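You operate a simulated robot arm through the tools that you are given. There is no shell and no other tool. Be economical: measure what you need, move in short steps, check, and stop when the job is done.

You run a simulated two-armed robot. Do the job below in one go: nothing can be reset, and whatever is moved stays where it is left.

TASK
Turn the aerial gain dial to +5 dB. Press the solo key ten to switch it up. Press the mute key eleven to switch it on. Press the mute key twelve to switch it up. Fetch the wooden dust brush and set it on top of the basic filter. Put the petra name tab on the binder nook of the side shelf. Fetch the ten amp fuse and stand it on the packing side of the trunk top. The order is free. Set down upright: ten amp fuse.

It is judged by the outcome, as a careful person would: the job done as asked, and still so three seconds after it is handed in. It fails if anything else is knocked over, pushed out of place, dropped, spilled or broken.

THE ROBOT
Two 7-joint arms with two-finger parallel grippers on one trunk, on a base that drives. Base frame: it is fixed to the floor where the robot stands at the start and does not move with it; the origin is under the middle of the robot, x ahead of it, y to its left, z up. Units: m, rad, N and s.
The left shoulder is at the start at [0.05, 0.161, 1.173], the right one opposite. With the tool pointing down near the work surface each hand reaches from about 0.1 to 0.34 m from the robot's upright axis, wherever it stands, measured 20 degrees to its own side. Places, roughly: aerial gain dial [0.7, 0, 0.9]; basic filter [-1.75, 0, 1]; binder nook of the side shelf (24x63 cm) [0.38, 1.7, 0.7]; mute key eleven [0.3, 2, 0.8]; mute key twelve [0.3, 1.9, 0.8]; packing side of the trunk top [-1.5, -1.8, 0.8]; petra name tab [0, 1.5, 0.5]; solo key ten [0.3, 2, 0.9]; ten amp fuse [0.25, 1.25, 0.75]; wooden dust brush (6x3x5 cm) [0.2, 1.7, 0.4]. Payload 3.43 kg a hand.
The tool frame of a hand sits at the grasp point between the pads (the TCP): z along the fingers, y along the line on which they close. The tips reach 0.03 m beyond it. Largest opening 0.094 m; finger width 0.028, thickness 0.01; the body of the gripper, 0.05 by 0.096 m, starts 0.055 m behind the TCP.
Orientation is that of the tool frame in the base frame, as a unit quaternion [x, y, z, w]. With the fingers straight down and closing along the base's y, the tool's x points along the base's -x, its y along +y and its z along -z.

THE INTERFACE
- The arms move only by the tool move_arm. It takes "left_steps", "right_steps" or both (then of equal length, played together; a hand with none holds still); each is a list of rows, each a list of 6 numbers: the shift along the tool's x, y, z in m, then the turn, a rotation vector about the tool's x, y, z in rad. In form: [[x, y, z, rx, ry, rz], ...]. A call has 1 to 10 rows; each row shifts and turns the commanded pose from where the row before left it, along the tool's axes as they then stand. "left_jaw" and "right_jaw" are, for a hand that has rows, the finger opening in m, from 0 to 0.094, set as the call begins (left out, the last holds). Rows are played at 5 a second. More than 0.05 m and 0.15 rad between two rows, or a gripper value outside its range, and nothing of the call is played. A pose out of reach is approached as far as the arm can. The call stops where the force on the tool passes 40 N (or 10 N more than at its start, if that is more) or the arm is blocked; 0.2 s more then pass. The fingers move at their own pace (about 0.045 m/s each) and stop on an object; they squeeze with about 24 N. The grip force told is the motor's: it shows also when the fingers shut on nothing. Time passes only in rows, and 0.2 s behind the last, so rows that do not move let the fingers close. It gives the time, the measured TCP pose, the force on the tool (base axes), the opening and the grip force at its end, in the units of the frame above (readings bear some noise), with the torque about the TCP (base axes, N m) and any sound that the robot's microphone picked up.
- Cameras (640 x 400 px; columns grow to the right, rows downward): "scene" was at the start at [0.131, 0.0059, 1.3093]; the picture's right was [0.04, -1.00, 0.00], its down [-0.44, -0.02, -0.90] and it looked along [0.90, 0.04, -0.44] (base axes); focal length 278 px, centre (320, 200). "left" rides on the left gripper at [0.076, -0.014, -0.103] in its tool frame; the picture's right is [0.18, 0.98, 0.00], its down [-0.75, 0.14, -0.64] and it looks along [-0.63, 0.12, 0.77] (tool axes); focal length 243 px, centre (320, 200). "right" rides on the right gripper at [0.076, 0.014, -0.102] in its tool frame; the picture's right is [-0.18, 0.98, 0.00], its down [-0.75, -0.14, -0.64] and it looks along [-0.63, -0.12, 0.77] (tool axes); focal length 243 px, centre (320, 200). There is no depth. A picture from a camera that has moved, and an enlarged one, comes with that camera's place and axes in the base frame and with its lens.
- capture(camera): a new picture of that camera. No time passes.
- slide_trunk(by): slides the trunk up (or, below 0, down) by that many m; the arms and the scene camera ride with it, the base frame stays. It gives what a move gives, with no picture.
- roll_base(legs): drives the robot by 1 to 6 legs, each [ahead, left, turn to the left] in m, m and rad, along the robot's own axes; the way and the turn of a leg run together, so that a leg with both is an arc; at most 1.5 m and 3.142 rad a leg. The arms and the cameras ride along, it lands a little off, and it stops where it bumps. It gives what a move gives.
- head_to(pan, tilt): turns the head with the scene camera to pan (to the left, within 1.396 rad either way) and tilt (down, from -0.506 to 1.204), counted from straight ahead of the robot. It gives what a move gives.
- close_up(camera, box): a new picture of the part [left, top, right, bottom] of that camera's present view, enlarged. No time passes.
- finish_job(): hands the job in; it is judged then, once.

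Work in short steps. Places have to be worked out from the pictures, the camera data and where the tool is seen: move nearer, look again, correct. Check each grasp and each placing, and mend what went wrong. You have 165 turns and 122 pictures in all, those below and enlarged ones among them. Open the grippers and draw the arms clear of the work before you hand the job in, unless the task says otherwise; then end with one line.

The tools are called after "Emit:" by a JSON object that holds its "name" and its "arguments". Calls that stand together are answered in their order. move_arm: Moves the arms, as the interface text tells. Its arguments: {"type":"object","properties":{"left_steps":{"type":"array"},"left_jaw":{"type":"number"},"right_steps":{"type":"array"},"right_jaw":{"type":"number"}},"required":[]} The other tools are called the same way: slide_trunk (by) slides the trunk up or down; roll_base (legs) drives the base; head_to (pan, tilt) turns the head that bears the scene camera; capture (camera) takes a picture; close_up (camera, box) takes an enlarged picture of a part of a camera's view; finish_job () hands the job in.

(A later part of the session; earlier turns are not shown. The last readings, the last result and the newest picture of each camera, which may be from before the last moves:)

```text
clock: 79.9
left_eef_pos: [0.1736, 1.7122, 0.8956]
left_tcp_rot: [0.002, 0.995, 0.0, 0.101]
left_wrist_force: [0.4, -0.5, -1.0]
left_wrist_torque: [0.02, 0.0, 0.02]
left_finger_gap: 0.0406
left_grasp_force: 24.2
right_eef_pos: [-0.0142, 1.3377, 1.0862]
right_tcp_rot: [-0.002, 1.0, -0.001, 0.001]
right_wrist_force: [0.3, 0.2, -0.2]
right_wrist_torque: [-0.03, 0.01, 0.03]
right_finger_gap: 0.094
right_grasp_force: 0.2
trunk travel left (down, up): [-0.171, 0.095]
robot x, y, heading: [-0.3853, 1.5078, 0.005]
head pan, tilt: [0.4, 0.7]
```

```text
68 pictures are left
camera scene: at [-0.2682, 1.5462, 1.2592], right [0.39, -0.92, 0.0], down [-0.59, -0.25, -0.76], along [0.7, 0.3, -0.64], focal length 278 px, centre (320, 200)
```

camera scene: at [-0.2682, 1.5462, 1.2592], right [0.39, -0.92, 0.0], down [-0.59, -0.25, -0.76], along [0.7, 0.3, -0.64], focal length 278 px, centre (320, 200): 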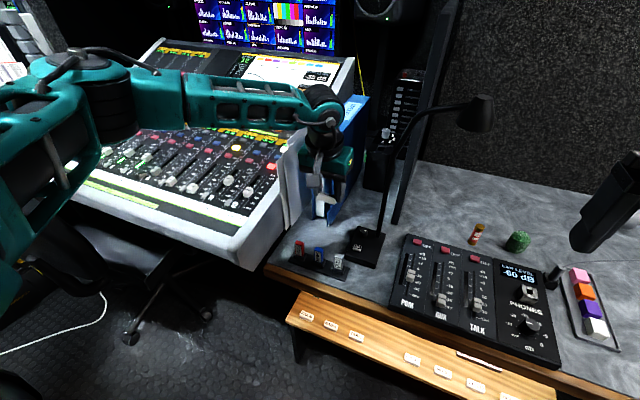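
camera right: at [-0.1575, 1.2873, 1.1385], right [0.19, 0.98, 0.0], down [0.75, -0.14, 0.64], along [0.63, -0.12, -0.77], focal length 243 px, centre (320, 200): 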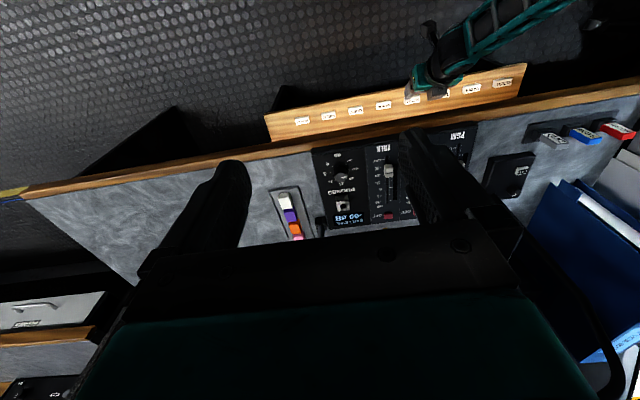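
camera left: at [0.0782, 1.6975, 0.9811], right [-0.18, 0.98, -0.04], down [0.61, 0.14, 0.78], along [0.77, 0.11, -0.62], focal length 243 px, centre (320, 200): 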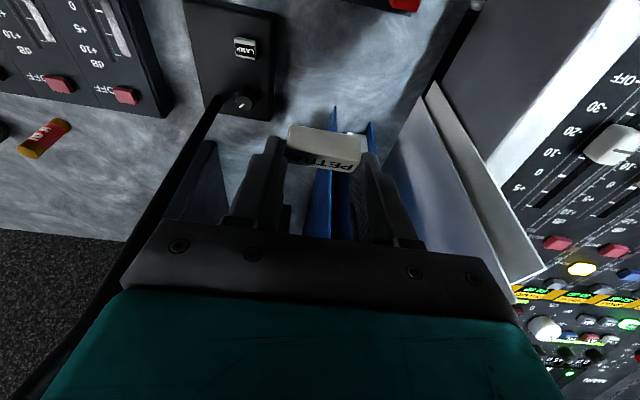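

The spot under the tab is free: binder starts at x 0.244, lamp base ends at y 1.664. I lower straight down in two stages.

Emit:
{"name": "move_arm", "arguments": {"left_steps": [[0.006, 0, 0.0294, 0, 0, 0], [0.006, 0, 0.0294, 0, 0, 0], [0.006, 0, 0.0294, 0, 0, 0], [0.004, 0, 0.0196, 0, 0, 0], [0.002, 0, 0.0098, 0, 0, 0]]}}

Emit:
{"name": "capture", "arguments": {"camera": "left"}}

Emit:
{"name": "capture", "arguments": {"camera": "scene"}}

```text
clock: 81.1
left_eef_pos: [0.1729, 1.7124, 0.7757]
left_tcp_rot: [0.002, 0.995, 0.0, 0.101]
left_wrist_force: [-0.7, 0.3, 0.3]
left_wrist_torque: [-0.02, 0.0, 0.04]
left_finger_gap: 0.0407
left_grasp_force: 24.1
right_eef_pos: [-0.0142, 1.3366, 1.0873]
right_tcp_rot: [-0.001, 1.0, -0.001, -0.001]
right_wrist_force: [0.5, 0.6, 0.5]
right_wrist_torque: [0.01, -0.01, -0.02]
right_finger_gap: 0.0938
right_grasp_force: 0.2
trunk travel left (down, up): [-0.171, 0.095]
robot x, y, heading: [-0.3879, 1.5091, 0.001]
head pan, tilt: [0.4, 0.7]
```

```text
67 pictures are left
camera left: at [0.0772, 1.6979, 0.8613], right [-0.18, 0.98, -0.04], down [0.61, 0.14, 0.78], along [0.77, 0.11, -0.62], focal length 243 px, centre (320, 200)
```

left: 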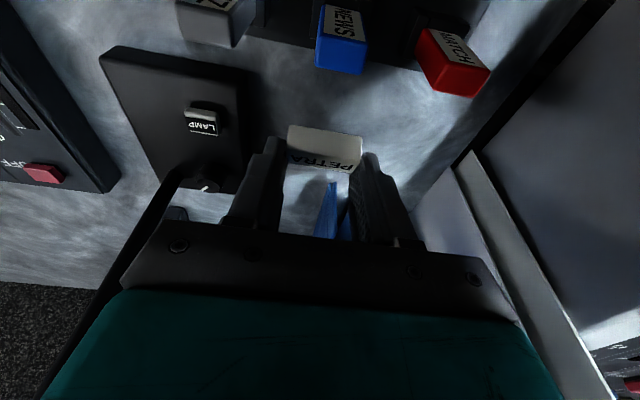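

```text
66 pictures are left
camera scene: at [-0.2682, 1.5462, 1.2593], right [0.39, -0.92, 0.0], down [-0.59, -0.25, -0.76], along [0.7, 0.3, -0.64], focal length 278 px, centre (320, 200)
```

scene: 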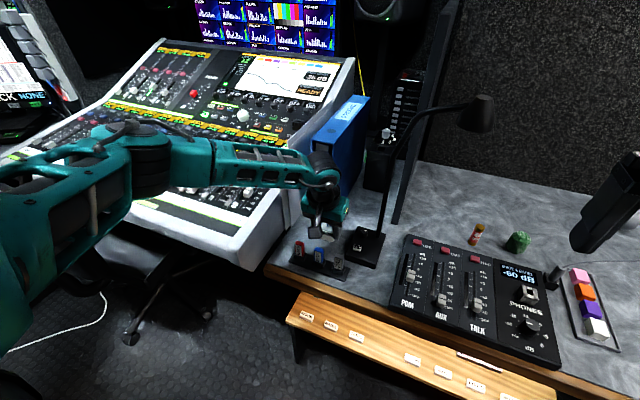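

Token tops are around z 0.75, below the wrist camera. I lower the last few centimetres slowly until contact.

Emit:
{"name": "move_arm", "arguments": {"left_steps": [[0.0016, 0, 0.0078, 0, 0, 0], [0.0016, 0, 0.0078, 0, 0, 0], [0.0016, 0, 0.0078, 0, 0, 0], [0.0016, 0, 0.0078, 0, 0, 0], [0.0012, 0, 0.0058, 0, 0, 0]]}}

Emit:
{"name": "capture", "arguments": {"camera": "left"}}

```text
clock: 82.3
left_eef_pos: [0.1746, 1.7121, 0.7376]
left_tcp_rot: [0.002, 0.995, 0.0, 0.101]
left_wrist_force: [1.2, 0.4, -0.1]
left_wrist_torque: [-0.03, 0.0, -0.03]
left_finger_gap: 0.0408
left_grasp_force: 23.8
right_eef_pos: [-0.0155, 1.3369, 1.0861]
right_tcp_rot: [-0.001, 1.0, 0.0, -0.001]
right_wrist_force: [0.6, -0.6, 0.3]
right_wrist_torque: [0.01, 0.02, 0.02]
right_finger_gap: 0.094
right_grasp_force: 0.1
trunk travel left (down, up): [-0.171, 0.095]
robot x, y, heading: [-0.3887, 1.5136, 0.004]
head pan, tilt: [0.4, 0.7]
```

```text
65 pictures are left
camera left: at [0.0779, 1.6976, 0.8228], right [-0.18, 0.98, -0.04], down [0.61, 0.14, 0.78], along [0.77, 0.11, -0.62], focal length 243 px, centre (320, 200)
```

left: 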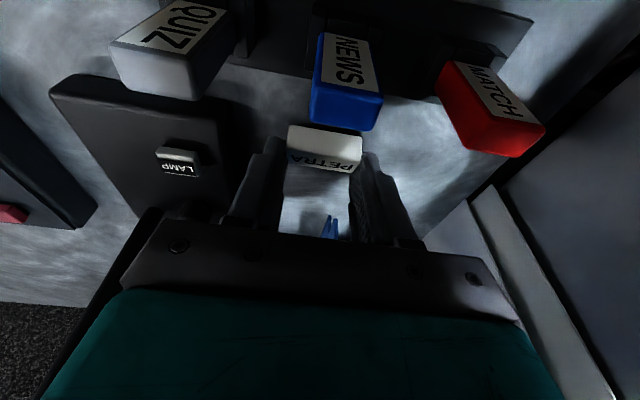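

No contact yet; the tab is still clear of the tokens. I keep lowering in 4 mm rows.

Emit:
{"name": "move_arm", "arguments": {"left_steps": [[0.0008, 0, 0.0039, 0, 0, 0], [0.0008, 0, 0.0039, 0, 0, 0], [0.0008, 0, 0.0039, 0, 0, 0]]}}

```text
clock: 83.1
left_eef_pos: [0.1745, 1.7103, 0.7322]
left_tcp_rot: [0.002, 0.994, 0.0, 0.108]
left_wrist_force: [-3.7, 2.6, 31.6]
left_wrist_torque: [0.22, 0.11, 0.05]
left_finger_gap: 0.0409
left_grasp_force: 23.2
right_eef_pos: [-0.0165, 1.336, 1.0887]
right_tcp_rot: [-0.002, 1.0, 0.001, 0.002]
right_wrist_force: [0.5, -0.2, -0.3]
right_wrist_torque: [0.0, 0.0, 0.0]
right_finger_gap: 0.0941
right_grasp_force: 0.0
trunk travel left (down, up): [-0.171, 0.095]
robot x, y, heading: [-0.3848, 1.513, 0.007]
head pan, tilt: [0.4, 0.7]
```

Contact at z 0.732 (tips just above the bench). I release and rise straight up.

Emit:
{"name": "move_arm", "arguments": {"left_steps": [[-0.0006, 0, -0.003, 0, 0, 0], [0, 0, 0, 0, 0, 0], [0, 0, 0, 0, 0, 0]], "left_jaw": 0.058}}

Emit:
{"name": "move_arm", "arguments": {"left_steps": [[-0.006, 0, -0.0294, 0, 0, 0], [-0.006, 0, -0.0294, 0, 0, 0], [-0.006, 0, -0.0294, 0, 0, 0], [-0.006, 0, -0.0294, 0, 0, 0], [-0.006, 0, -0.0294, 0, 0, 0]]}}

Emit:
{"name": "capture", "arguments": {"camera": "left"}}

```text
clock: 83.9
left_eef_pos: [0.1724, 1.7097, 0.7314]
left_tcp_rot: [0.002, 0.995, -0.001, 0.103]
left_wrist_force: [3.6, -11.4, 15.2]
left_wrist_torque: [0.05, -0.01, -0.05]
left_finger_gap: 0.0513
left_grasp_force: 0.0
right_eef_pos: [-0.016, 1.3352, 1.0874]
right_tcp_rot: [-0.001, 1.0, 0.001, 0.0]
right_wrist_force: [0.0, -0.1, 0.3]
right_wrist_torque: [0.03, 0.03, 0.0]
right_finger_gap: 0.094
right_grasp_force: 0.1
trunk travel left (down, up): [-0.171, 0.095]
robot x, y, heading: [-0.3872, 1.5096, 0.003]
head pan, tilt: [0.4, 0.7]
```

```text
clock: 85.1
left_eef_pos: [0.1712, 1.7138, 0.8817]
left_tcp_rot: [0.003, 0.995, 0.0, 0.101]
left_wrist_force: [-0.2, 0.0, 0.2]
left_wrist_torque: [-0.01, 0.02, -0.03]
left_finger_gap: 0.0579
left_grasp_force: 0.0
right_eef_pos: [-0.0154, 1.3366, 1.0878]
right_tcp_rot: [-0.001, 1.0, 0.0, 0.0]
right_wrist_force: [0.3, 0.1, -0.2]
right_wrist_torque: [0.02, -0.01, 0.03]
right_finger_gap: 0.0939
right_grasp_force: 0.1
trunk travel left (down, up): [-0.171, 0.095]
robot x, y, heading: [-0.388, 1.5095, 0.003]
head pan, tilt: [0.4, 0.7]
```

```text
64 pictures are left
camera left: at [0.0768, 1.6995, 0.965], right [-0.18, 0.98, -0.04], down [0.61, 0.14, 0.78], along [0.77, 0.11, -0.62], focal length 243 px, centre (320, 200)
```

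left: 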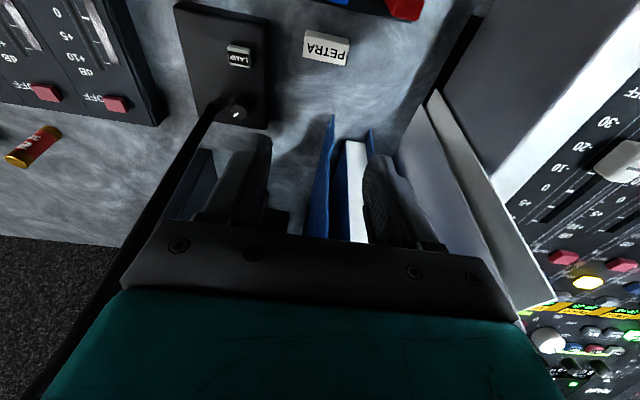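

PETRA lies flat in the binder nook. Next the console keys; I back off the left hand slightly and enlarge the console.

Emit:
{"name": "move_arm", "arguments": {"left_steps": [[0.03, 0, -0.04, 0, 0, 0], [0.03, 0, -0.04, 0, 0, 0], [0.04, 0, -0.02, 0, 0, 0], [0.04, 0, 0, 0, 0, 0]]}}

Emit:
{"name": "head_to", "arguments": {"pan": 0.6, "tilt": 0.5}}

Emit:
{"name": "capture", "arguments": {"camera": "scene"}}

Emit:
{"name": "capture", "arguments": {"camera": "left"}}

```text
clock: 86.1
left_eef_pos: [0.0168, 1.7116, 0.9505]
left_tcp_rot: [0.001, 0.995, 0.0, 0.101]
left_wrist_force: [-0.2, -0.7, -0.9]
left_wrist_torque: [-0.02, 0.0, 0.0]
left_finger_gap: 0.058
left_grasp_force: 0.0
right_eef_pos: [-0.0142, 1.3372, 1.0868]
right_tcp_rot: [-0.002, 1.0, 0.0, 0.001]
right_wrist_force: [-1.3, 0.0, 0.0]
right_wrist_torque: [-0.02, -0.01, 0.03]
right_finger_gap: 0.0938
right_grasp_force: 0.0
trunk travel left (down, up): [-0.171, 0.095]
robot x, y, heading: [-0.3861, 1.505, 0.002]
head pan, tilt: [0.4, 0.7]
```

```text
clock: 86.8
left_eef_pos: [0.0184, 1.7121, 0.9497]
left_tcp_rot: [0.003, 0.995, 0.0, 0.102]
left_wrist_force: [-0.2, -1.0, 0.4]
left_wrist_torque: [0.0, -0.01, 0.03]
left_finger_gap: 0.0579
left_grasp_force: 0.1
right_eef_pos: [-0.0143, 1.3373, 1.0884]
right_tcp_rot: [-0.002, 1.0, -0.001, 0.0]
right_wrist_force: [-0.3, 0.4, 1.0]
right_wrist_torque: [0.03, 0.0, -0.01]
right_finger_gap: 0.0939
right_grasp_force: 0.1
trunk travel left (down, up): [-0.171, 0.095]
robot x, y, heading: [-0.3869, 1.5111, 0.0]
head pan, tilt: [0.6, 0.499]
```

```text
63 pictures are left
camera scene: at [-0.2715, 1.5645, 1.2769], right [0.57, -0.82, 0.0], down [-0.39, -0.27, -0.88], along [0.72, 0.5, -0.48], focal length 278 px, centre (320, 200)
```

scene: 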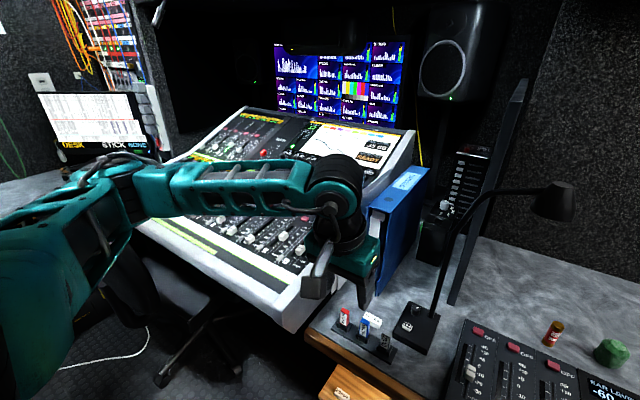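

```text
62 pictures are left
camera left: at [-0.0779, 1.6976, 1.0344], right [-0.18, 0.98, -0.04], down [0.61, 0.14, 0.78], along [0.77, 0.11, -0.62], focal length 243 px, centre (320, 200)
```

left: 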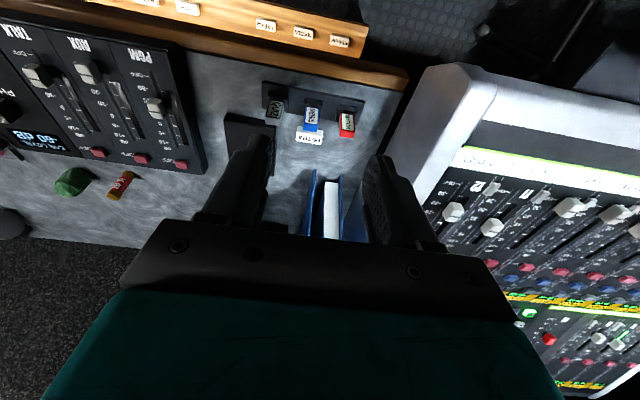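

The hand camera sees the console well. I raise the trunk and drive 0.2 m left so it looks over channels 10–12.

Emit:
{"name": "slide_trunk", "arguments": {"by": 0.09}}

Emit:
{"name": "roll_base", "arguments": {"legs": [[0, 0.2, 0]]}}

Emit:
{"name": "capture", "arguments": {"camera": "left"}}

Emit:
{"name": "capture", "arguments": {"camera": "scene"}}

```text
clock: 88.1
left_eef_pos: [0.0173, 1.7126, 1.0408]
left_tcp_rot: [0.003, 0.995, 0.0, 0.101]
left_wrist_force: [-0.1, -0.8, 1.3]
left_wrist_torque: [-0.03, -0.04, 0.01]
left_finger_gap: 0.058
left_grasp_force: 0.0
right_eef_pos: [-0.0144, 1.3361, 1.1779]
right_tcp_rot: [-0.001, 1.0, 0.001, -0.001]
right_wrist_force: [-0.7, 0.2, -0.3]
right_wrist_torque: [0.01, 0.01, -0.03]
right_finger_gap: 0.0941
right_grasp_force: 0.0
trunk travel left (down, up): [-0.261, 0.005]
robot x, y, heading: [-0.3848, 1.5132, 0.004]
head pan, tilt: [0.6, 0.499]
```

```text
clock: 90.5
left_eef_pos: [0.0159, 1.912, 1.0396]
left_tcp_rot: [0.001, 0.995, 0.0, 0.101]
left_wrist_force: [0.1, 0.5, -0.1]
left_wrist_torque: [-0.03, 0.02, 0.0]
left_finger_gap: 0.0581
left_grasp_force: 0.1
right_eef_pos: [-0.0154, 1.5361, 1.178]
right_tcp_rot: [-0.002, 1.0, 0.001, 0.0]
right_wrist_force: [-0.2, 0.4, -1.1]
right_wrist_torque: [0.01, -0.02, 0.02]
right_finger_gap: 0.0939
right_grasp_force: 0.3
trunk travel left (down, up): [-0.261, 0.005]
robot x, y, heading: [-0.3849, 1.7097, 0.007]
head pan, tilt: [0.6, 0.499]
```

```text
61 pictures are left
camera left: at [-0.0793, 1.8978, 1.1243], right [-0.18, 0.98, -0.04], down [0.61, 0.14, 0.78], along [0.77, 0.12, -0.62], focal length 243 px, centre (320, 200)
```

left: 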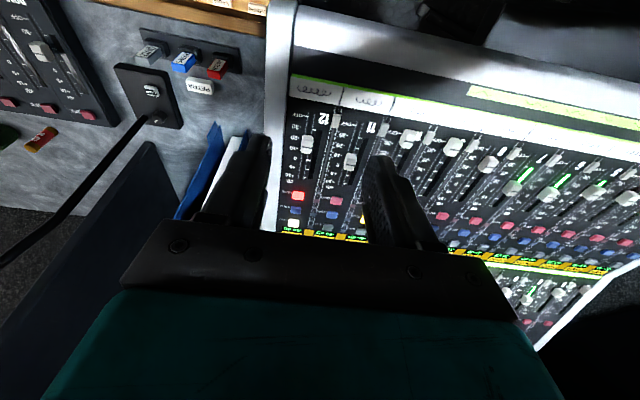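

```text
60 pictures are left
camera scene: at [-0.2724, 1.7644, 1.367], right [0.57, -0.82, 0.0], down [-0.39, -0.27, -0.88], along [0.72, 0.5, -0.48], focal length 278 px, centre (320, 200)
```

scene: 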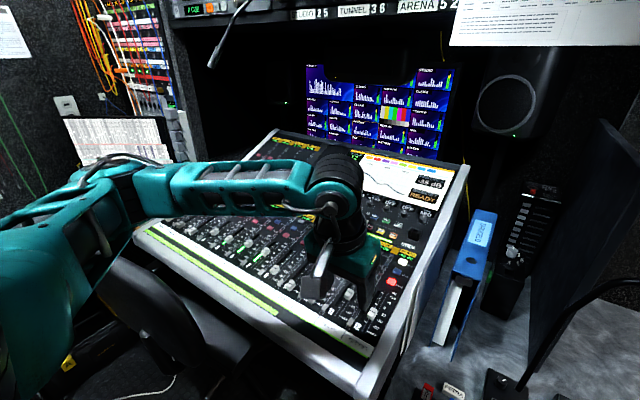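

Channel numbers 12 and 11 are visible. I enlarge the key rows of channels 12–9.

Emit:
{"name": "close_up", "arguments": {"camera": "left", "box": [270, 90, 430, 240]}}

Emit:
{"name": "close_up", "arguments": {"camera": "scene", "box": [270, 220, 430, 350]}}

```text
2.67 times, centred on (350, 165) of left
camera zoom: at [-0.0793, 1.8978, 1.1243], right [-0.18, 0.98, -0.04], down [0.61, 0.14, 0.78], along [0.77, 0.12, -0.62], focal length 647 px, centre (240, 293)
```

zoom: 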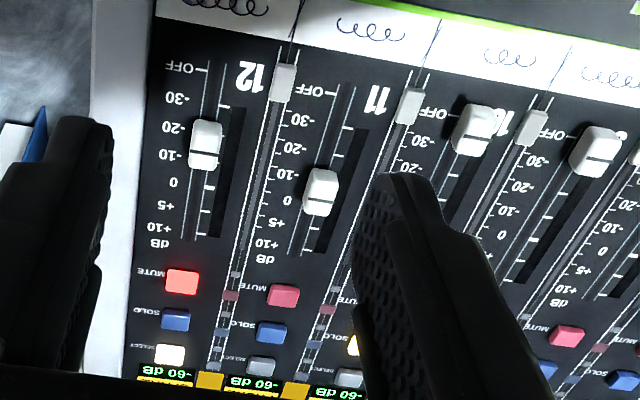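

```text
3.08 times, centred on (350, 285) of scene
camera zoom: at [-0.2724, 1.7644, 1.367], right [0.57, -0.82, 0.0], down [-0.39, -0.27, -0.88], along [0.72, 0.5, -0.48], focal length 857 px, centre (228, -62)
```

zoom: 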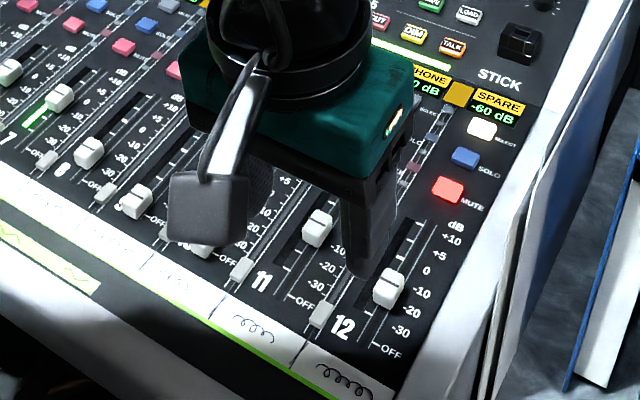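

Mute 12 is lit (down), mute 11 is unlit; keys: mute12 ≈ (0.249, 1.910, 0.856), mute11 ≈ y 1.977, solo10 ≈ (0.284, 2.043, 0.864), panel slope ~13°, which matches the present tool pitch. I shift 7 cm left, lower a bit, close the fingers and reach over mute 11.

Emit:
{"name": "roll_base", "arguments": {"legs": [[0, 0.07, 0]]}}

Emit:
{"name": "slide_trunk", "arguments": {"by": -0.08}}

Emit:
{"name": "move_arm", "arguments": {"left_steps": [[-0.0371, 0, 0.0075, 0, 0, 0], [-0.0371, 0, 0.0075, 0, 0, 0], [-0.0371, 0, 0.0075, 0, 0, 0], [-0.0371, 0, 0.0075, 0, 0, 0], [-0.0371, 0, 0.0075, 0, 0, 0], [-0.0371, 0, 0.0075, 0, 0, 0]], "left_jaw": 0.0}}

Emit:
{"name": "capture", "arguments": {"camera": "left"}}

Emit:
{"name": "capture", "arguments": {"camera": "scene"}}

```text
clock: 91.8
left_eef_pos: [0.0149, 1.9804, 1.0396]
left_tcp_rot: [0.001, 0.995, 0.0, 0.101]
left_wrist_force: [0.0, -0.2, 0.6]
left_wrist_torque: [0.02, 0.03, 0.01]
left_finger_gap: 0.0583
left_grasp_force: 0.1
right_eef_pos: [-0.0156, 1.6061, 1.1762]
right_tcp_rot: [-0.002, 1.0, 0.0, -0.001]
right_wrist_force: [0.1, 0.5, -0.1]
right_wrist_torque: [0.03, 0.0, 0.0]
right_finger_gap: 0.0939
right_grasp_force: 0.0
trunk travel left (down, up): [-0.261, 0.005]
robot x, y, heading: [-0.3868, 1.7819, 0.002]
head pan, tilt: [0.6, 0.499]
```

```text
clock: 92.9
left_eef_pos: [0.0156, 1.981, 0.9605]
left_tcp_rot: [0.002, 0.995, 0.0, 0.101]
left_wrist_force: [-0.3, 0.0, -0.8]
left_wrist_torque: [-0.02, 0.0, 0.0]
left_finger_gap: 0.0579
left_grasp_force: 0.0
right_eef_pos: [-0.0165, 1.6052, 1.0964]
right_tcp_rot: [-0.001, 1.0, 0.0, -0.001]
right_wrist_force: [0.5, 0.2, -0.5]
right_wrist_torque: [0.01, 0.0, 0.01]
right_finger_gap: 0.0941
right_grasp_force: 0.1
trunk travel left (down, up): [-0.181, 0.085]
robot x, y, heading: [-0.3855, 1.7822, 0.007]
head pan, tilt: [0.6, 0.499]
```

```text
clock: 94.3
left_eef_pos: [0.2426, 1.9785, 0.9603]
left_tcp_rot: [0.003, 0.995, 0.0, 0.102]
left_wrist_force: [-0.3, 0.3, 0.9]
left_wrist_torque: [-0.05, -0.03, 0.02]
left_finger_gap: 0.0001
left_grasp_force: 24.0
right_eef_pos: [-0.0151, 1.6051, 1.0964]
right_tcp_rot: [-0.002, 1.0, 0.001, 0.0]
right_wrist_force: [0.4, -0.2, 0.1]
right_wrist_torque: [0.03, 0.02, -0.01]
right_finger_gap: 0.094
right_grasp_force: 0.0
trunk travel left (down, up): [-0.181, 0.085]
robot x, y, heading: [-0.3857, 1.7773, 0.004]
head pan, tilt: [0.6, 0.499]
```

```text
57 pictures are left
camera left: at [0.148, 1.9636, 1.0435], right [-0.18, 0.98, -0.04], down [0.61, 0.14, 0.78], along [0.77, 0.12, -0.62], focal length 243 px, centre (320, 200)
```

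left: 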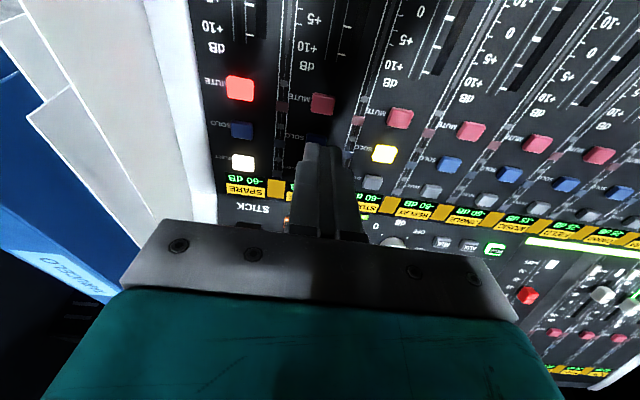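

```text
56 pictures are left
camera scene: at [-0.2724, 1.8322, 1.287], right [0.57, -0.82, 0.0], down [-0.39, -0.27, -0.88], along [0.72, 0.5, -0.48], focal length 278 px, centre (320, 200)
```

scene: 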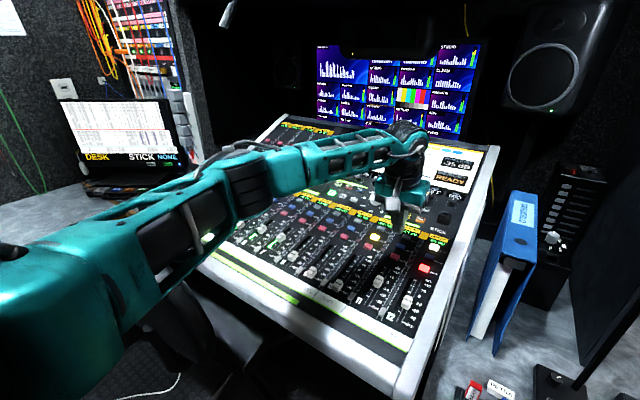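

Solo 10 is lit yellow, so it also needs one press. Mute 11 is at (0.252, 1.978); I come down to 2 cm above it, then press along the tool axis in small rows.

Emit:
{"name": "move_arm", "arguments": {"left_steps": [[0.0053, 0, 0.026, 0, 0, 0], [0.0053, 0, 0.026, 0, 0, 0]]}}

Emit:
{"name": "capture", "arguments": {"camera": "left"}}

```text
clock: 94.9
left_eef_pos: [0.2426, 1.9798, 0.9073]
left_tcp_rot: [0.002, 0.995, 0.0, 0.101]
left_wrist_force: [0.2, -0.4, 0.0]
left_wrist_torque: [-0.02, 0.02, -0.02]
left_finger_gap: 0.0
left_grasp_force: 23.9
right_eef_pos: [-0.0148, 1.6058, 1.0968]
right_tcp_rot: [-0.002, 1.0, 0.0, 0.0]
right_wrist_force: [-0.3, -0.6, 0.3]
right_wrist_torque: [-0.01, 0.0, -0.03]
right_finger_gap: 0.0942
right_grasp_force: 0.0
trunk travel left (down, up): [-0.181, 0.085]
robot x, y, heading: [-0.3867, 1.7796, 0.006]
head pan, tilt: [0.6, 0.499]
```

```text
55 pictures are left
camera left: at [0.1477, 1.966, 0.9916], right [-0.18, 0.98, -0.04], down [0.61, 0.14, 0.78], along [0.77, 0.12, -0.62], focal length 243 px, centre (320, 200)
```

left: 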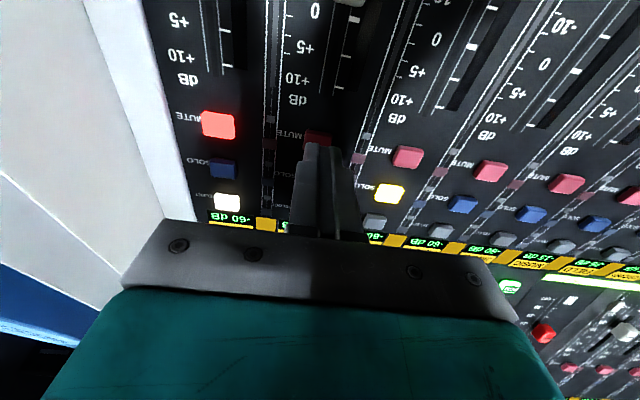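

The tip is right above mute 11. I press along the tool axis with small rows; force and sound tell the switch.

Emit:
{"name": "move_arm", "arguments": {"left_steps": [[0, -0.0015, 0.007, 0, 0, 0], [0, 0, 0.005, 0, 0, 0], [0, 0, 0.004, 0, 0, 0], [0, 0, 0.003, 0, 0, 0], [0, 0, 0.003, 0, 0, 0]]}}

```text
clock: 96.1
left_eef_pos: [0.2469, 1.9758, 0.8856]
left_tcp_rot: [0.002, 0.995, 0.0, 0.101]
left_wrist_force: [0.3, 0.5, -0.1]
left_wrist_torque: [-0.03, -0.01, 0.02]
left_finger_gap: 0.0
left_grasp_force: 24.0
right_eef_pos: [-0.0155, 1.6048, 1.0978]
right_tcp_rot: [-0.002, 1.0, 0.0, 0.0]
right_wrist_force: [0.0, -0.8, 0.5]
right_wrist_torque: [0.01, 0.01, -0.01]
right_finger_gap: 0.0939
right_grasp_force: 0.0
trunk travel left (down, up): [-0.181, 0.085]
robot x, y, heading: [-0.3856, 1.7775, 0.003]
head pan, tilt: [0.6, 0.499]
```

No contact yet at tip z≈0.856; I press further in 2–3 mm rows.

Emit:
{"name": "move_arm", "arguments": {"left_steps": [[0, 0.001, 0.003, 0, 0, 0], [0, 0, 0.003, 0, 0, 0], [0, 0, 0.002, 0, 0, 0]]}}

Emit:
{"name": "capture", "arguments": {"camera": "left"}}

```text
clock: 96.9
left_eef_pos: [0.249, 1.9792, 0.8788]
left_tcp_rot: [0.002, 0.995, 0.0, 0.101]
left_wrist_force: [-0.2, 0.2, 1.1]
left_wrist_torque: [0.03, 0.0, 0.03]
left_finger_gap: 0.0001
left_grasp_force: 24.3
right_eef_pos: [-0.0154, 1.6052, 1.0973]
right_tcp_rot: [-0.002, 1.0, 0.0, 0.0]
right_wrist_force: [0.1, -0.1, 0.2]
right_wrist_torque: [-0.02, -0.02, 0.04]
right_finger_gap: 0.0942
right_grasp_force: 0.1
trunk travel left (down, up): [-0.181, 0.085]
robot x, y, heading: [-0.391, 1.7798, 0.002]
head pan, tilt: [0.6, 0.499]
```

```text
54 pictures are left
camera left: at [0.1534, 1.9645, 0.9628], right [-0.18, 0.98, -0.04], down [0.61, 0.14, 0.78], along [0.77, 0.12, -0.62], focal length 243 px, centre (320, 200)
```

left: 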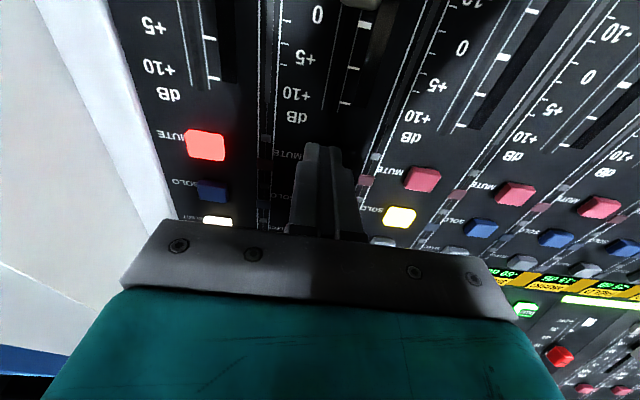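

Re-triangulating from three views puts the mute keys at x≈0.260, z≈0.847. I shift 4 mm ahead and press further.

Emit:
{"name": "move_arm", "arguments": {"left_steps": [[-0.004, -0.001, 0, 0, 0, 0], [0, 0, 0.003, 0, 0, 0], [0, 0, 0.003, 0, 0, 0], [0, 0, 0.003, 0, 0, 0]]}}

```text
clock: 97.9
left_eef_pos: [0.2531, 1.9782, 0.8764]
left_tcp_rot: [0.001, 0.994, 0.0, 0.106]
left_wrist_force: [-15.5, 4.8, 34.9]
left_wrist_torque: [0.21, 0.54, -0.11]
left_finger_gap: 0.0001
left_grasp_force: 24.1
right_eef_pos: [-0.0213, 1.6034, 1.0994]
right_tcp_rot: [-0.002, 1.0, 0.002, 0.003]
right_wrist_force: [0.7, 0.6, 0.7]
right_wrist_torque: [-0.02, 0.01, 0.0]
right_finger_gap: 0.094
right_grasp_force: 0.2
trunk travel left (down, up): [-0.181, 0.085]
robot x, y, heading: [-0.3884, 1.7791, 0.005]
head pan, tilt: [0.6, 0.499]
heard: click
```

Click heard with 35 N. I lift off and look at the lamp state.

Emit:
{"name": "move_arm", "arguments": {"left_steps": [[0, 0, -0.015, 0, 0, 0], [0, 0, -0.025, 0, 0, 0], [0, 0, -0.03, 0, 0, 0]]}}

Emit:
{"name": "capture", "arguments": {"camera": "left"}}

```text
clock: 98.7
left_eef_pos: [0.24, 1.9802, 0.9371]
left_tcp_rot: [0.001, 0.995, -0.001, 0.101]
left_wrist_force: [-0.7, 0.6, 0.6]
left_wrist_torque: [-0.02, 0.0, -0.04]
left_finger_gap: 0.0
left_grasp_force: 24.3
right_eef_pos: [-0.0162, 1.6063, 1.096]
right_tcp_rot: [-0.002, 1.0, 0.0, 0.0]
right_wrist_force: [-0.8, 0.1, 0.1]
right_wrist_torque: [-0.01, -0.02, 0.01]
right_finger_gap: 0.0941
right_grasp_force: 0.1
trunk travel left (down, up): [-0.181, 0.085]
robot x, y, heading: [-0.3871, 1.7774, 0.003]
head pan, tilt: [0.6, 0.499]
```

```text
53 pictures are left
camera left: at [0.1444, 1.9656, 1.0224], right [-0.18, 0.98, -0.04], down [0.61, 0.14, 0.78], along [0.77, 0.12, -0.62], focal length 243 px, centre (320, 200)
```

left: 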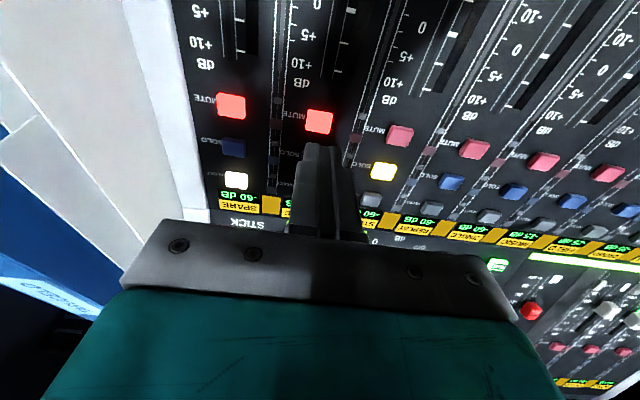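

Mute 11 is on. Mute 12 is 6.7 cm to the right; I shift and press the same way.

Emit:
{"name": "move_arm", "arguments": {"left_steps": [[0, -0.034, 0, 0, 0, 0], [0, -0.034, 0, 0, 0, 0], [0, 0, 0.03, 0, 0, 0], [0, 0, 0.018, 0, 0, 0], [0, 0, 0.004, 0, 0, 0], [0, 0, 0.004, 0, 0, 0], [0, 0, 0.004, 0, 0, 0], [0, 0, 0.003, 0, 0, 0]]}}

```text
clock: 100.5
left_eef_pos: [0.2519, 1.9092, 0.8767]
left_tcp_rot: [0.002, 0.995, 0.0, 0.101]
left_wrist_force: [0.4, 0.9, 1.2]
left_wrist_torque: [0.01, 0.01, 0.02]
left_finger_gap: 0.0002
left_grasp_force: 24.3
right_eef_pos: [-0.0157, 1.6052, 1.0975]
right_tcp_rot: [-0.001, 1.0, 0.0, 0.001]
right_wrist_force: [0.9, 0.1, 0.5]
right_wrist_torque: [-0.02, -0.01, 0.03]
right_finger_gap: 0.0942
right_grasp_force: 0.0
trunk travel left (down, up): [-0.181, 0.085]
robot x, y, heading: [-0.3874, 1.7803, 0.004]
head pan, tilt: [0.6, 0.499]
heard: click
```

A click was heard. I lift and check.

Emit:
{"name": "move_arm", "arguments": {"left_steps": [[0, 0, -0.015, 0, 0, 0], [0, 0, -0.025, 0, 0, 0], [0, 0, -0.03, 0, 0, 0]]}}

Emit:
{"name": "capture", "arguments": {"camera": "left"}}

```text
clock: 101.3
left_eef_pos: [0.2393, 1.9106, 0.946]
left_tcp_rot: [0.001, 0.995, 0.0, 0.1]
left_wrist_force: [-0.5, -0.5, 0.2]
left_wrist_torque: [0.02, -0.01, -0.05]
left_finger_gap: 0.0
left_grasp_force: 23.7
right_eef_pos: [-0.0158, 1.6053, 1.098]
right_tcp_rot: [-0.001, 1.0, 0.0, 0.0]
right_wrist_force: [0.1, 0.3, 0.9]
right_wrist_torque: [0.05, 0.03, 0.03]
right_finger_gap: 0.0939
right_grasp_force: 0.0
trunk travel left (down, up): [-0.181, 0.085]
robot x, y, heading: [-0.3874, 1.7806, 0.001]
head pan, tilt: [0.6, 0.499]
```

```text
52 pictures are left
camera left: at [0.1443, 1.8964, 1.0293], right [-0.18, 0.98, -0.04], down [0.61, 0.14, 0.78], along [0.77, 0.12, -0.62], focal length 243 px, centre (320, 200)
```

left: 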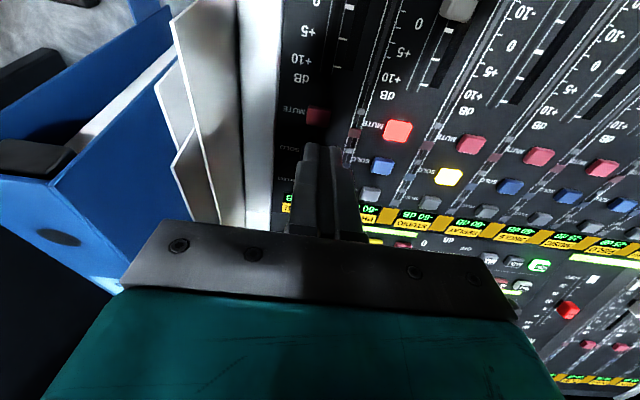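

Mute 12 is off, mute 11 on. Solo 10 computes to (0.297, 2.050, 0.853). I move over it and press.

Emit:
{"name": "move_arm", "arguments": {"left_steps": [[-0.0095, 0.0347, 0.0035, 0, 0, 0], [-0.0095, 0.0347, 0.0035, 0, 0, 0], [-0.0095, 0.0347, 0.0035, 0, 0, 0], [-0.0095, 0.0347, 0.0035, 0, 0, 0], [0, 0, 0.03, 0, 0, 0]]}}

Emit:
{"name": "capture", "arguments": {"camera": "left"}}

```text
clock: 102.5
left_eef_pos: [0.2834, 2.0493, 0.9111]
left_tcp_rot: [0.002, 0.995, -0.001, 0.101]
left_wrist_force: [0.8, 0.6, 0.6]
left_wrist_torque: [0.01, 0.01, -0.01]
left_finger_gap: 0.0
left_grasp_force: 23.4
right_eef_pos: [-0.0157, 1.6063, 1.0958]
right_tcp_rot: [-0.002, 1.0, 0.001, 0.0]
right_wrist_force: [-0.6, -0.3, -0.4]
right_wrist_torque: [-0.04, -0.01, 0.02]
right_finger_gap: 0.0942
right_grasp_force: 0.1
trunk travel left (down, up): [-0.181, 0.085]
robot x, y, heading: [-0.385, 1.7814, 0.003]
head pan, tilt: [0.6, 0.499]
```

```text
51 pictures are left
camera left: at [0.1886, 2.0347, 0.9964], right [-0.18, 0.98, -0.04], down [0.61, 0.14, 0.78], along [0.77, 0.12, -0.62], focal length 243 px, centre (320, 200)
```

left: 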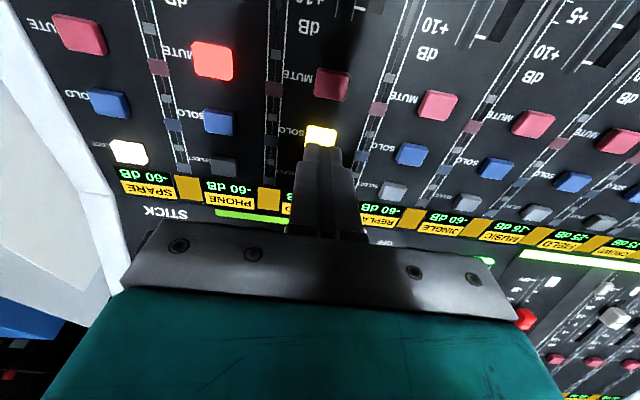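

The tip points exactly at the lit solo 10. I press.

Emit:
{"name": "move_arm", "arguments": {"left_steps": [[0, 0, 0.012, 0, 0, 0], [0, 0, 0.008, 0, 0, 0], [0, 0, 0.004, 0, 0, 0], [0, 0, 0.003, 0, 0, 0], [0, 0, 0.003, 0, 0, 0]]}}

```text
clock: 103.7
left_eef_pos: [0.2869, 2.0489, 0.882]
left_tcp_rot: [0.001, 0.995, 0.0, 0.102]
left_wrist_force: [0.8, 0.5, 2.0]
left_wrist_torque: [0.03, -0.01, -0.06]
left_finger_gap: 0.0001
left_grasp_force: 24.0
left hand out of reach, approached as far as the arm can: row 5
right_eef_pos: [-0.0153, 1.6053, 1.0968]
right_tcp_rot: [-0.002, 1.0, 0.001, 0.0]
right_wrist_force: [-1.1, -0.5, -0.2]
right_wrist_torque: [0.01, -0.03, 0.01]
right_finger_gap: 0.094
right_grasp_force: 0.0
trunk travel left (down, up): [-0.181, 0.085]
robot x, y, heading: [-0.3862, 1.7822, 0.002]
head pan, tilt: [0.6, 0.499]
heard: click
```

Click heard. I lift and check.

Emit:
{"name": "move_arm", "arguments": {"left_steps": [[0, 0, -0.015, 0, 0, 0], [0, 0, -0.03, 0, 0, 0], [0, 0, -0.04, 0, 0, 0], [0.02, 0, -0.03, 0, 0, 0]]}}

Emit:
{"name": "capture", "arguments": {"camera": "left"}}

```text
clock: 104.7
left_eef_pos: [0.2461, 2.047, 0.9911]
left_tcp_rot: [0.0, 0.995, 0.0, 0.101]
left_wrist_force: [-0.6, -0.2, -0.2]
left_wrist_torque: [-0.01, 0.04, 0.0]
left_finger_gap: 0.0
left_grasp_force: 24.0
right_eef_pos: [-0.0158, 1.6063, 1.0972]
right_tcp_rot: [-0.002, 1.0, 0.0, 0.0]
right_wrist_force: [-0.7, 0.3, -0.2]
right_wrist_torque: [0.03, 0.0, 0.0]
right_finger_gap: 0.0939
right_grasp_force: 0.0
trunk travel left (down, up): [-0.181, 0.085]
robot x, y, heading: [-0.3887, 1.7791, 0.003]
head pan, tilt: [0.6, 0.499]
```

```text
50 pictures are left
camera left: at [0.1503, 2.0324, 1.0758], right [-0.18, 0.98, -0.04], down [0.61, 0.14, 0.78], along [0.77, 0.12, -0.62], focal length 243 px, centre (320, 200)
```

left: 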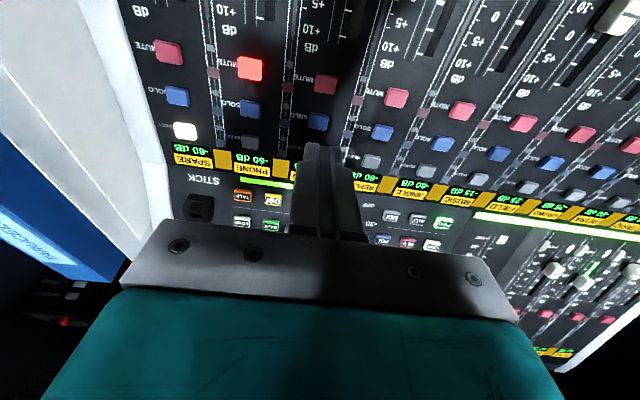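

All three keys are set. Now the brush: I back off, drive right, lower the trunk and open the left hand, to form the low forward reach before driving in under the bench.

Emit:
{"name": "roll_base", "arguments": {"legs": [[-0.32, 0, 0], [0, -0.28, 0]]}}

Emit:
{"name": "slide_trunk", "arguments": {"by": -0.17}}

Emit:
{"name": "move_arm", "arguments": {"left_steps": [[0.0162, -0.0147, 0.035, 0, -0.0957, 0], [0.0162, -0.0147, 0.035, 0, -0.0957, 0], [0.0162, -0.0147, 0.035, 0, -0.0957, 0], [0.0162, -0.0147, 0.035, 0, -0.0957, 0], [0.0162, -0.0147, 0.035, 0, -0.0957, 0], [0.0162, -0.0147, 0.035, 0, -0.0957, 0], [0.0162, -0.0147, 0.035, 0, -0.0957, 0]], "left_jaw": 0.085}}

Emit:
{"name": "capture", "arguments": {"camera": "left"}}

```text
clock: 109.5
left_eef_pos: [-0.0747, 1.7636, 0.9915]
left_tcp_rot: [0.003, 0.995, -0.001, 0.101]
left_wrist_force: [0.0, 0.7, -0.3]
left_wrist_torque: [-0.01, -0.02, 0.01]
left_finger_gap: 0.0001
left_grasp_force: 24.0
right_eef_pos: [-0.3371, 1.3233, 1.0976]
right_tcp_rot: [-0.001, 1.0, 0.001, 0.0]
right_wrist_force: [-0.1, -0.3, -0.3]
right_wrist_torque: [-0.02, -0.05, 0.01]
right_finger_gap: 0.0939
right_grasp_force: 0.0
trunk travel left (down, up): [-0.181, 0.085]
robot x, y, heading: [-0.7098, 1.4938, 0.003]
head pan, tilt: [0.6, 0.499]
```

```text
clock: 111.4
left_eef_pos: [-0.0751, 1.763, 0.8201]
left_tcp_rot: [0.002, 0.995, 0.0, 0.102]
left_wrist_force: [-0.5, 0.2, 0.6]
left_wrist_torque: [0.0, -0.01, -0.02]
left_finger_gap: 0.0002
left_grasp_force: 24.0
right_eef_pos: [-0.3368, 1.3232, 0.9275]
right_tcp_rot: [-0.001, 1.0, 0.0, 0.0]
right_wrist_force: [0.2, 0.5, 0.5]
right_wrist_torque: [0.03, -0.01, 0.0]
right_finger_gap: 0.0941
right_grasp_force: 0.1
trunk travel left (down, up): [-0.011, 0.255]
robot x, y, heading: [-0.7055, 1.4995, 0.003]
head pan, tilt: [0.6, 0.499]
```

```text
clock: 113.0
left_eef_pos: [-0.0642, 1.6578, 0.5563]
left_tcp_rot: [0.004, 0.909, -0.004, 0.416]
left_wrist_force: [-0.3, 0.4, 1.0]
left_wrist_torque: [-0.02, -0.05, -0.06]
left_finger_gap: 0.0849
left_grasp_force: 0.0
left hand out of reach, approached as far as the arm can: row 7
right_eef_pos: [-0.3368, 1.3214, 0.9284]
right_tcp_rot: [-0.001, 1.0, 0.001, 0.0]
right_wrist_force: [0.8, -0.6, -0.6]
right_wrist_torque: [0.0, 0.0, 0.0]
right_finger_gap: 0.0939
right_grasp_force: 0.1
trunk travel left (down, up): [-0.011, 0.255]
robot x, y, heading: [-0.7084, 1.4955, 0.0]
head pan, tilt: [0.6, 0.499]
```

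```text
49 pictures are left
camera left: at [-0.1927, 1.6439, 0.5647], right [-0.11, 0.98, -0.14], down [0.01, 0.15, 0.99], along [0.99, 0.11, -0.02], focal length 243 px, centre (320, 200)
```

left: 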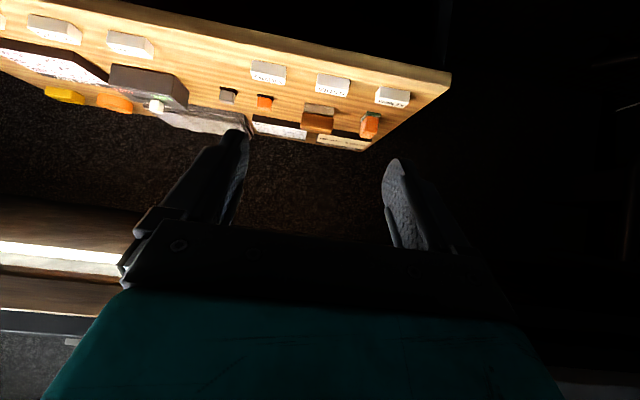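

The pitched reach works; the brush sits at y≈1.663. I bring the hand down to brush height while still in front of the bench.

Emit:
{"name": "move_arm", "arguments": {"left_steps": [[0.0315, 0.0013, 0.0075, 0, 0, 0], [0.0315, 0.0013, 0.0075, 0, 0, 0], [0.0315, 0.0013, 0.0075, 0, 0, 0], [0.0315, 0.0013, 0.0075, 0, 0, 0]]}}

Emit:
{"name": "head_to", "arguments": {"pan": 0.2, "tilt": 0.9}}

Emit:
{"name": "capture", "arguments": {"camera": "scene"}}

```text
clock: 114.0
left_eef_pos: [-0.0754, 1.6504, 0.5383]
left_tcp_rot: [0.002, 0.906, -0.001, 0.422]
left_wrist_force: [0.7, -0.1, -0.1]
left_wrist_torque: [-0.01, 0.02, 0.04]
left_finger_gap: 0.085
left_grasp_force: 0.0
left hand out of reach, approached as far as the arm can: row 1, 2, 3, 4
right_eef_pos: [-0.3362, 1.323, 0.9259]
right_tcp_rot: [0.0, 1.0, 0.0, 0.0]
right_wrist_force: [0.2, -0.6, -0.2]
right_wrist_torque: [0.01, -0.01, -0.03]
right_finger_gap: 0.0937
right_grasp_force: 0.2
trunk travel left (down, up): [-0.011, 0.255]
robot x, y, heading: [-0.7089, 1.4964, 0.002]
head pan, tilt: [0.6, 0.499]
```

```text
clock: 114.9
left_eef_pos: [-0.0758, 1.6507, 0.5372]
left_tcp_rot: [0.002, 0.907, -0.001, 0.422]
left_wrist_force: [0.0, 0.2, 0.4]
left_wrist_torque: [-0.01, 0.0, -0.01]
left_finger_gap: 0.085
left_grasp_force: 0.0
right_eef_pos: [-0.3361, 1.3222, 0.9272]
right_tcp_rot: [-0.002, 1.0, 0.0, 0.001]
right_wrist_force: [0.0, -0.7, -0.5]
right_wrist_torque: [-0.01, 0.0, 0.03]
right_finger_gap: 0.094
right_grasp_force: 0.1
trunk travel left (down, up): [-0.011, 0.255]
robot x, y, heading: [-0.7067, 1.4975, -0.001]
head pan, tilt: [0.201, 0.901]
```

```text
48 pictures are left
camera scene: at [-0.5944, 1.514, 1.0832], right [0.2, -0.98, 0.0], down [-0.77, -0.16, -0.62], along [0.61, 0.13, -0.78], focal length 278 px, centre (320, 200)
```

scene: 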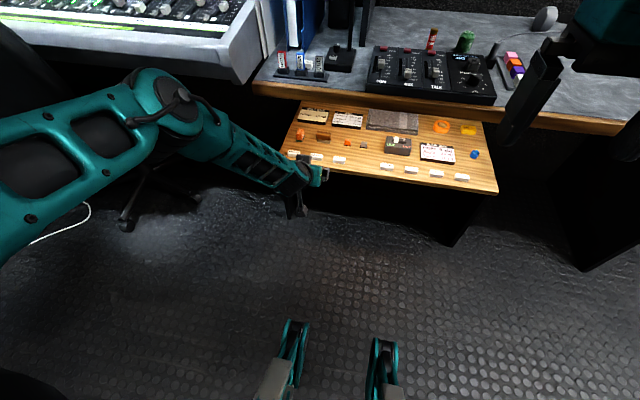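

The arm is near full stretch there, so I pull the hand closer to the robot while lowering; the base will do the advance.

Emit:
{"name": "move_arm", "arguments": {"left_steps": [[0.015, 0.0024, -0.025, 0, 0, 0], [0.03, 0.0024, -0.015, 0, 0, 0], [0.038, 0.0024, 0, 0, 0, 0], [0.038, 0.0024, 0.001, 0, 0, 0], [0.037, 0.0024, 0.001, 0, 0, 0]]}}

Emit:
{"name": "capture", "arguments": {"camera": "left"}}

```text
clock: 116.1
left_eef_pos: [-0.0763, 1.652, 0.5381]
left_tcp_rot: [0.003, 0.907, -0.002, 0.422]
left_wrist_force: [0.5, -1.0, 0.1]
left_wrist_torque: [-0.01, -0.01, -0.01]
left_finger_gap: 0.085
left_grasp_force: 0.2
left hand out of reach, approached as far as the arm can: row 1, 2, 3, 4, 5
right_eef_pos: [-0.3363, 1.321, 0.9271]
right_tcp_rot: [-0.001, 1.0, 0.0, -0.001]
right_wrist_force: [-0.1, 0.0, -0.1]
right_wrist_torque: [-0.02, 0.0, -0.01]
right_finger_gap: 0.0939
right_grasp_force: 0.1
trunk travel left (down, up): [-0.011, 0.255]
robot x, y, heading: [-0.7078, 1.4975, 0.0]
head pan, tilt: [0.201, 0.901]
```

```text
47 pictures are left
camera left: at [-0.2033, 1.6367, 0.5448], right [-0.11, 0.98, -0.14], down [-0.01, 0.14, 0.99], along [0.99, 0.11, -0.01], focal length 243 px, centre (320, 200)
```

left: 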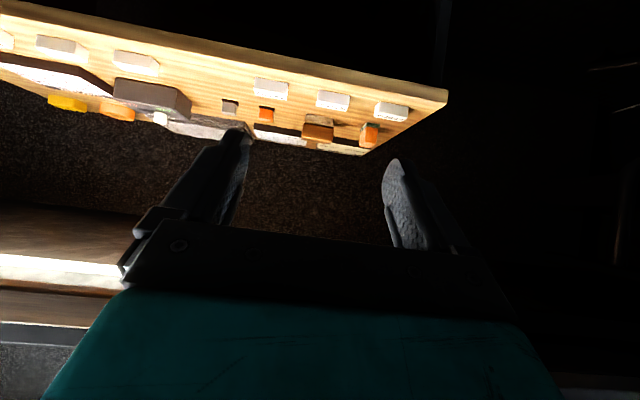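

It looks like a local wrist limit. I reduce the pitch again, move in and down, then pitch up at the end.

Emit:
{"name": "move_arm", "arguments": {"left_steps": [[0, 0, -0.01, 0, 0.135, 0], [0, 0, -0.01, 0, 0.135, 0], [0.025, 0.002, 0.0, 0, 0, 0], [0.03, 0.002, 0.0, 0, 0, 0], [0.03, 0.002, 0.0, 0, 0, 0], [0.03, 0.002, 0.0, 0, 0, 0], [0.03, 0.002, 0.0, 0, 0, 0]]}}

Emit:
{"name": "capture", "arguments": {"camera": "scene"}}

```text
clock: 117.7
left_eef_pos: [-0.2098, 1.6571, 0.4712]
left_tcp_rot: [0.002, 0.955, -0.001, 0.298]
left_wrist_force: [-0.4, -0.3, 0.0]
left_wrist_torque: [0.0, 0.0, 0.0]
left_finger_gap: 0.0848
left_grasp_force: 0.1
right_eef_pos: [-0.3362, 1.323, 0.927]
right_tcp_rot: [-0.001, 1.0, 0.0, 0.0]
right_wrist_force: [-1.3, 0.3, 1.2]
right_wrist_torque: [0.02, 0.0, -0.01]
right_finger_gap: 0.0939
right_grasp_force: 0.2
trunk travel left (down, up): [-0.011, 0.255]
robot x, y, heading: [-0.7084, 1.4944, 0.003]
head pan, tilt: [0.201, 0.901]
```

```text
46 pictures are left
camera scene: at [-0.5944, 1.5139, 1.0832], right [0.2, -0.98, 0.0], down [-0.77, -0.16, -0.62], along [0.61, 0.13, -0.78], focal length 278 px, centre (320, 200)
```

scene: 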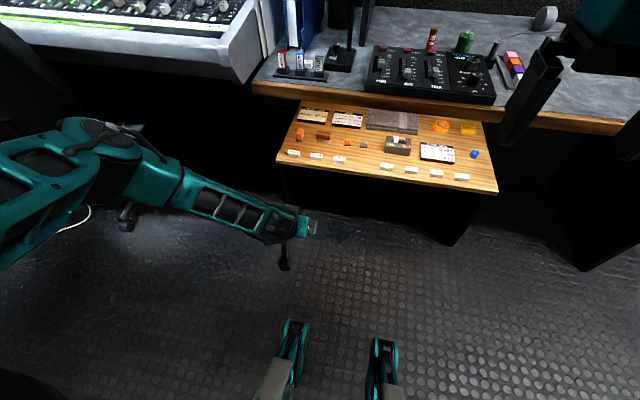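

Reached this time. Now I pitch up about 0.27 rad in place and adjust height.

Emit:
{"name": "move_arm", "arguments": {"left_steps": [[0, 0, 0, 0, -0.09, 0], [0, 0, 0, 0, -0.09, 0], [0, 0, 0, 0, -0.09, 0], [0.02, 0.002, 0.012, 0, 0, 0]]}}

Emit:
{"name": "capture", "arguments": {"camera": "left"}}

```text
clock: 118.7
left_eef_pos: [-0.2179, 1.6519, 0.4571]
left_tcp_rot: [0.002, 0.953, -0.002, 0.304]
left_wrist_force: [-0.1, 0.2, -0.1]
left_wrist_torque: [-0.06, 0.02, -0.01]
left_finger_gap: 0.0852
left_grasp_force: 0.1
left hand out of reach, approached as far as the arm can: row 1, 2, 3, 4
right_eef_pos: [-0.3374, 1.3227, 0.927]
right_tcp_rot: [-0.001, 1.0, 0.0, 0.0]
right_wrist_force: [-0.2, -0.5, -0.2]
right_wrist_torque: [-0.01, 0.03, 0.04]
right_finger_gap: 0.094
right_grasp_force: 0.0
trunk travel left (down, up): [-0.011, 0.255]
robot x, y, heading: [-0.7094, 1.4923, -0.003]
head pan, tilt: [0.201, 0.901]
```

```text
45 pictures are left
camera left: at [-0.3393, 1.6379, 0.4971], right [-0.14, 0.98, -0.11], down [0.24, 0.14, 0.96], along [0.96, 0.11, -0.26], focal length 243 px, centre (320, 200)
```

left: 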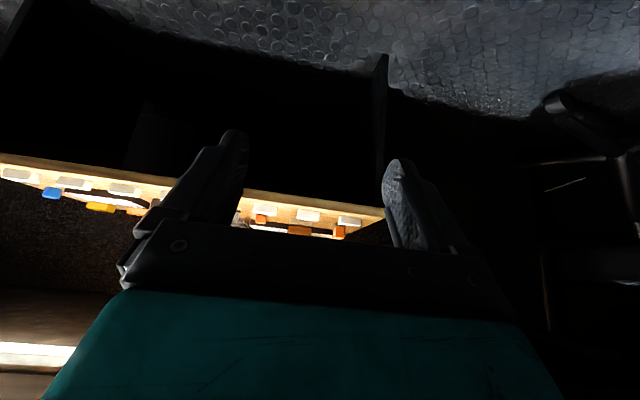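

The elbow is in a high posture, which limits the pitch. I try to swing it low: raise and extend the hand, pitch it nearly level there, then pull back and down with that pitch.

Emit:
{"name": "move_arm", "arguments": {"left_steps": [[-0.0405, 0.0013, -0.0223, 0, 0, 0], [-0.0405, 0.0013, -0.0223, 0, 0, 0], [-0.0405, 0.0013, -0.0223, 0, 0, 0], [-0.0405, 0.0013, -0.0223, 0, 0, 0], [-0.0405, 0.0013, -0.0223, 0, 0, 0], [-0.0405, 0.0013, -0.0223, 0, 0, 0], [0, 0, 0, 0, -0.15, 0], [0, 0, 0, 0, -0.15, 0], [0, 0, 0, 0, -0.15, 0], [0, 0, 0, 0, -0.15, 0]]}}

Emit:
{"name": "capture", "arguments": {"camera": "scene"}}

```text
clock: 120.9
left_eef_pos: [-0.0992, 1.6595, 0.7092]
left_tcp_rot: [0.002, 0.885, -0.003, 0.465]
left_wrist_force: [-0.1, -0.8, -0.3]
left_wrist_torque: [-0.04, -0.02, 0.03]
left_finger_gap: 0.0852
left_grasp_force: 0.1
left hand out of reach, approached as far as the arm can: row 9, 10
right_eef_pos: [-0.3361, 1.3214, 0.9272]
right_tcp_rot: [-0.001, 1.0, 0.0, 0.001]
right_wrist_force: [-0.3, 0.6, -0.2]
right_wrist_torque: [-0.02, 0.03, 0.0]
right_finger_gap: 0.0941
right_grasp_force: 0.0
trunk travel left (down, up): [-0.011, 0.255]
robot x, y, heading: [-0.7047, 1.4982, 0.005]
head pan, tilt: [0.201, 0.901]
```

```text
44 pictures are left
camera scene: at [-0.5944, 1.5139, 1.0831], right [0.2, -0.98, 0.0], down [-0.77, -0.16, -0.62], along [0.61, 0.13, -0.78], focal length 278 px, centre (320, 200)
```

scene: 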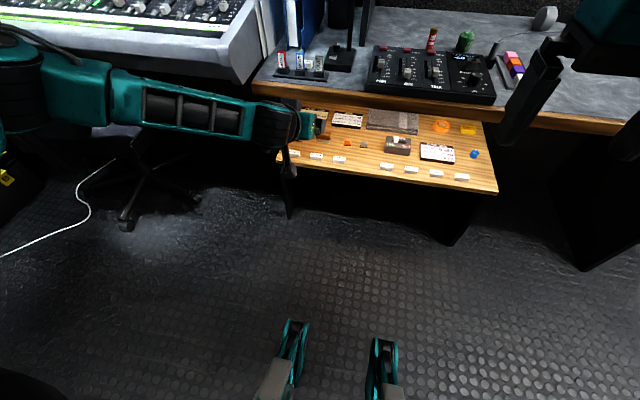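

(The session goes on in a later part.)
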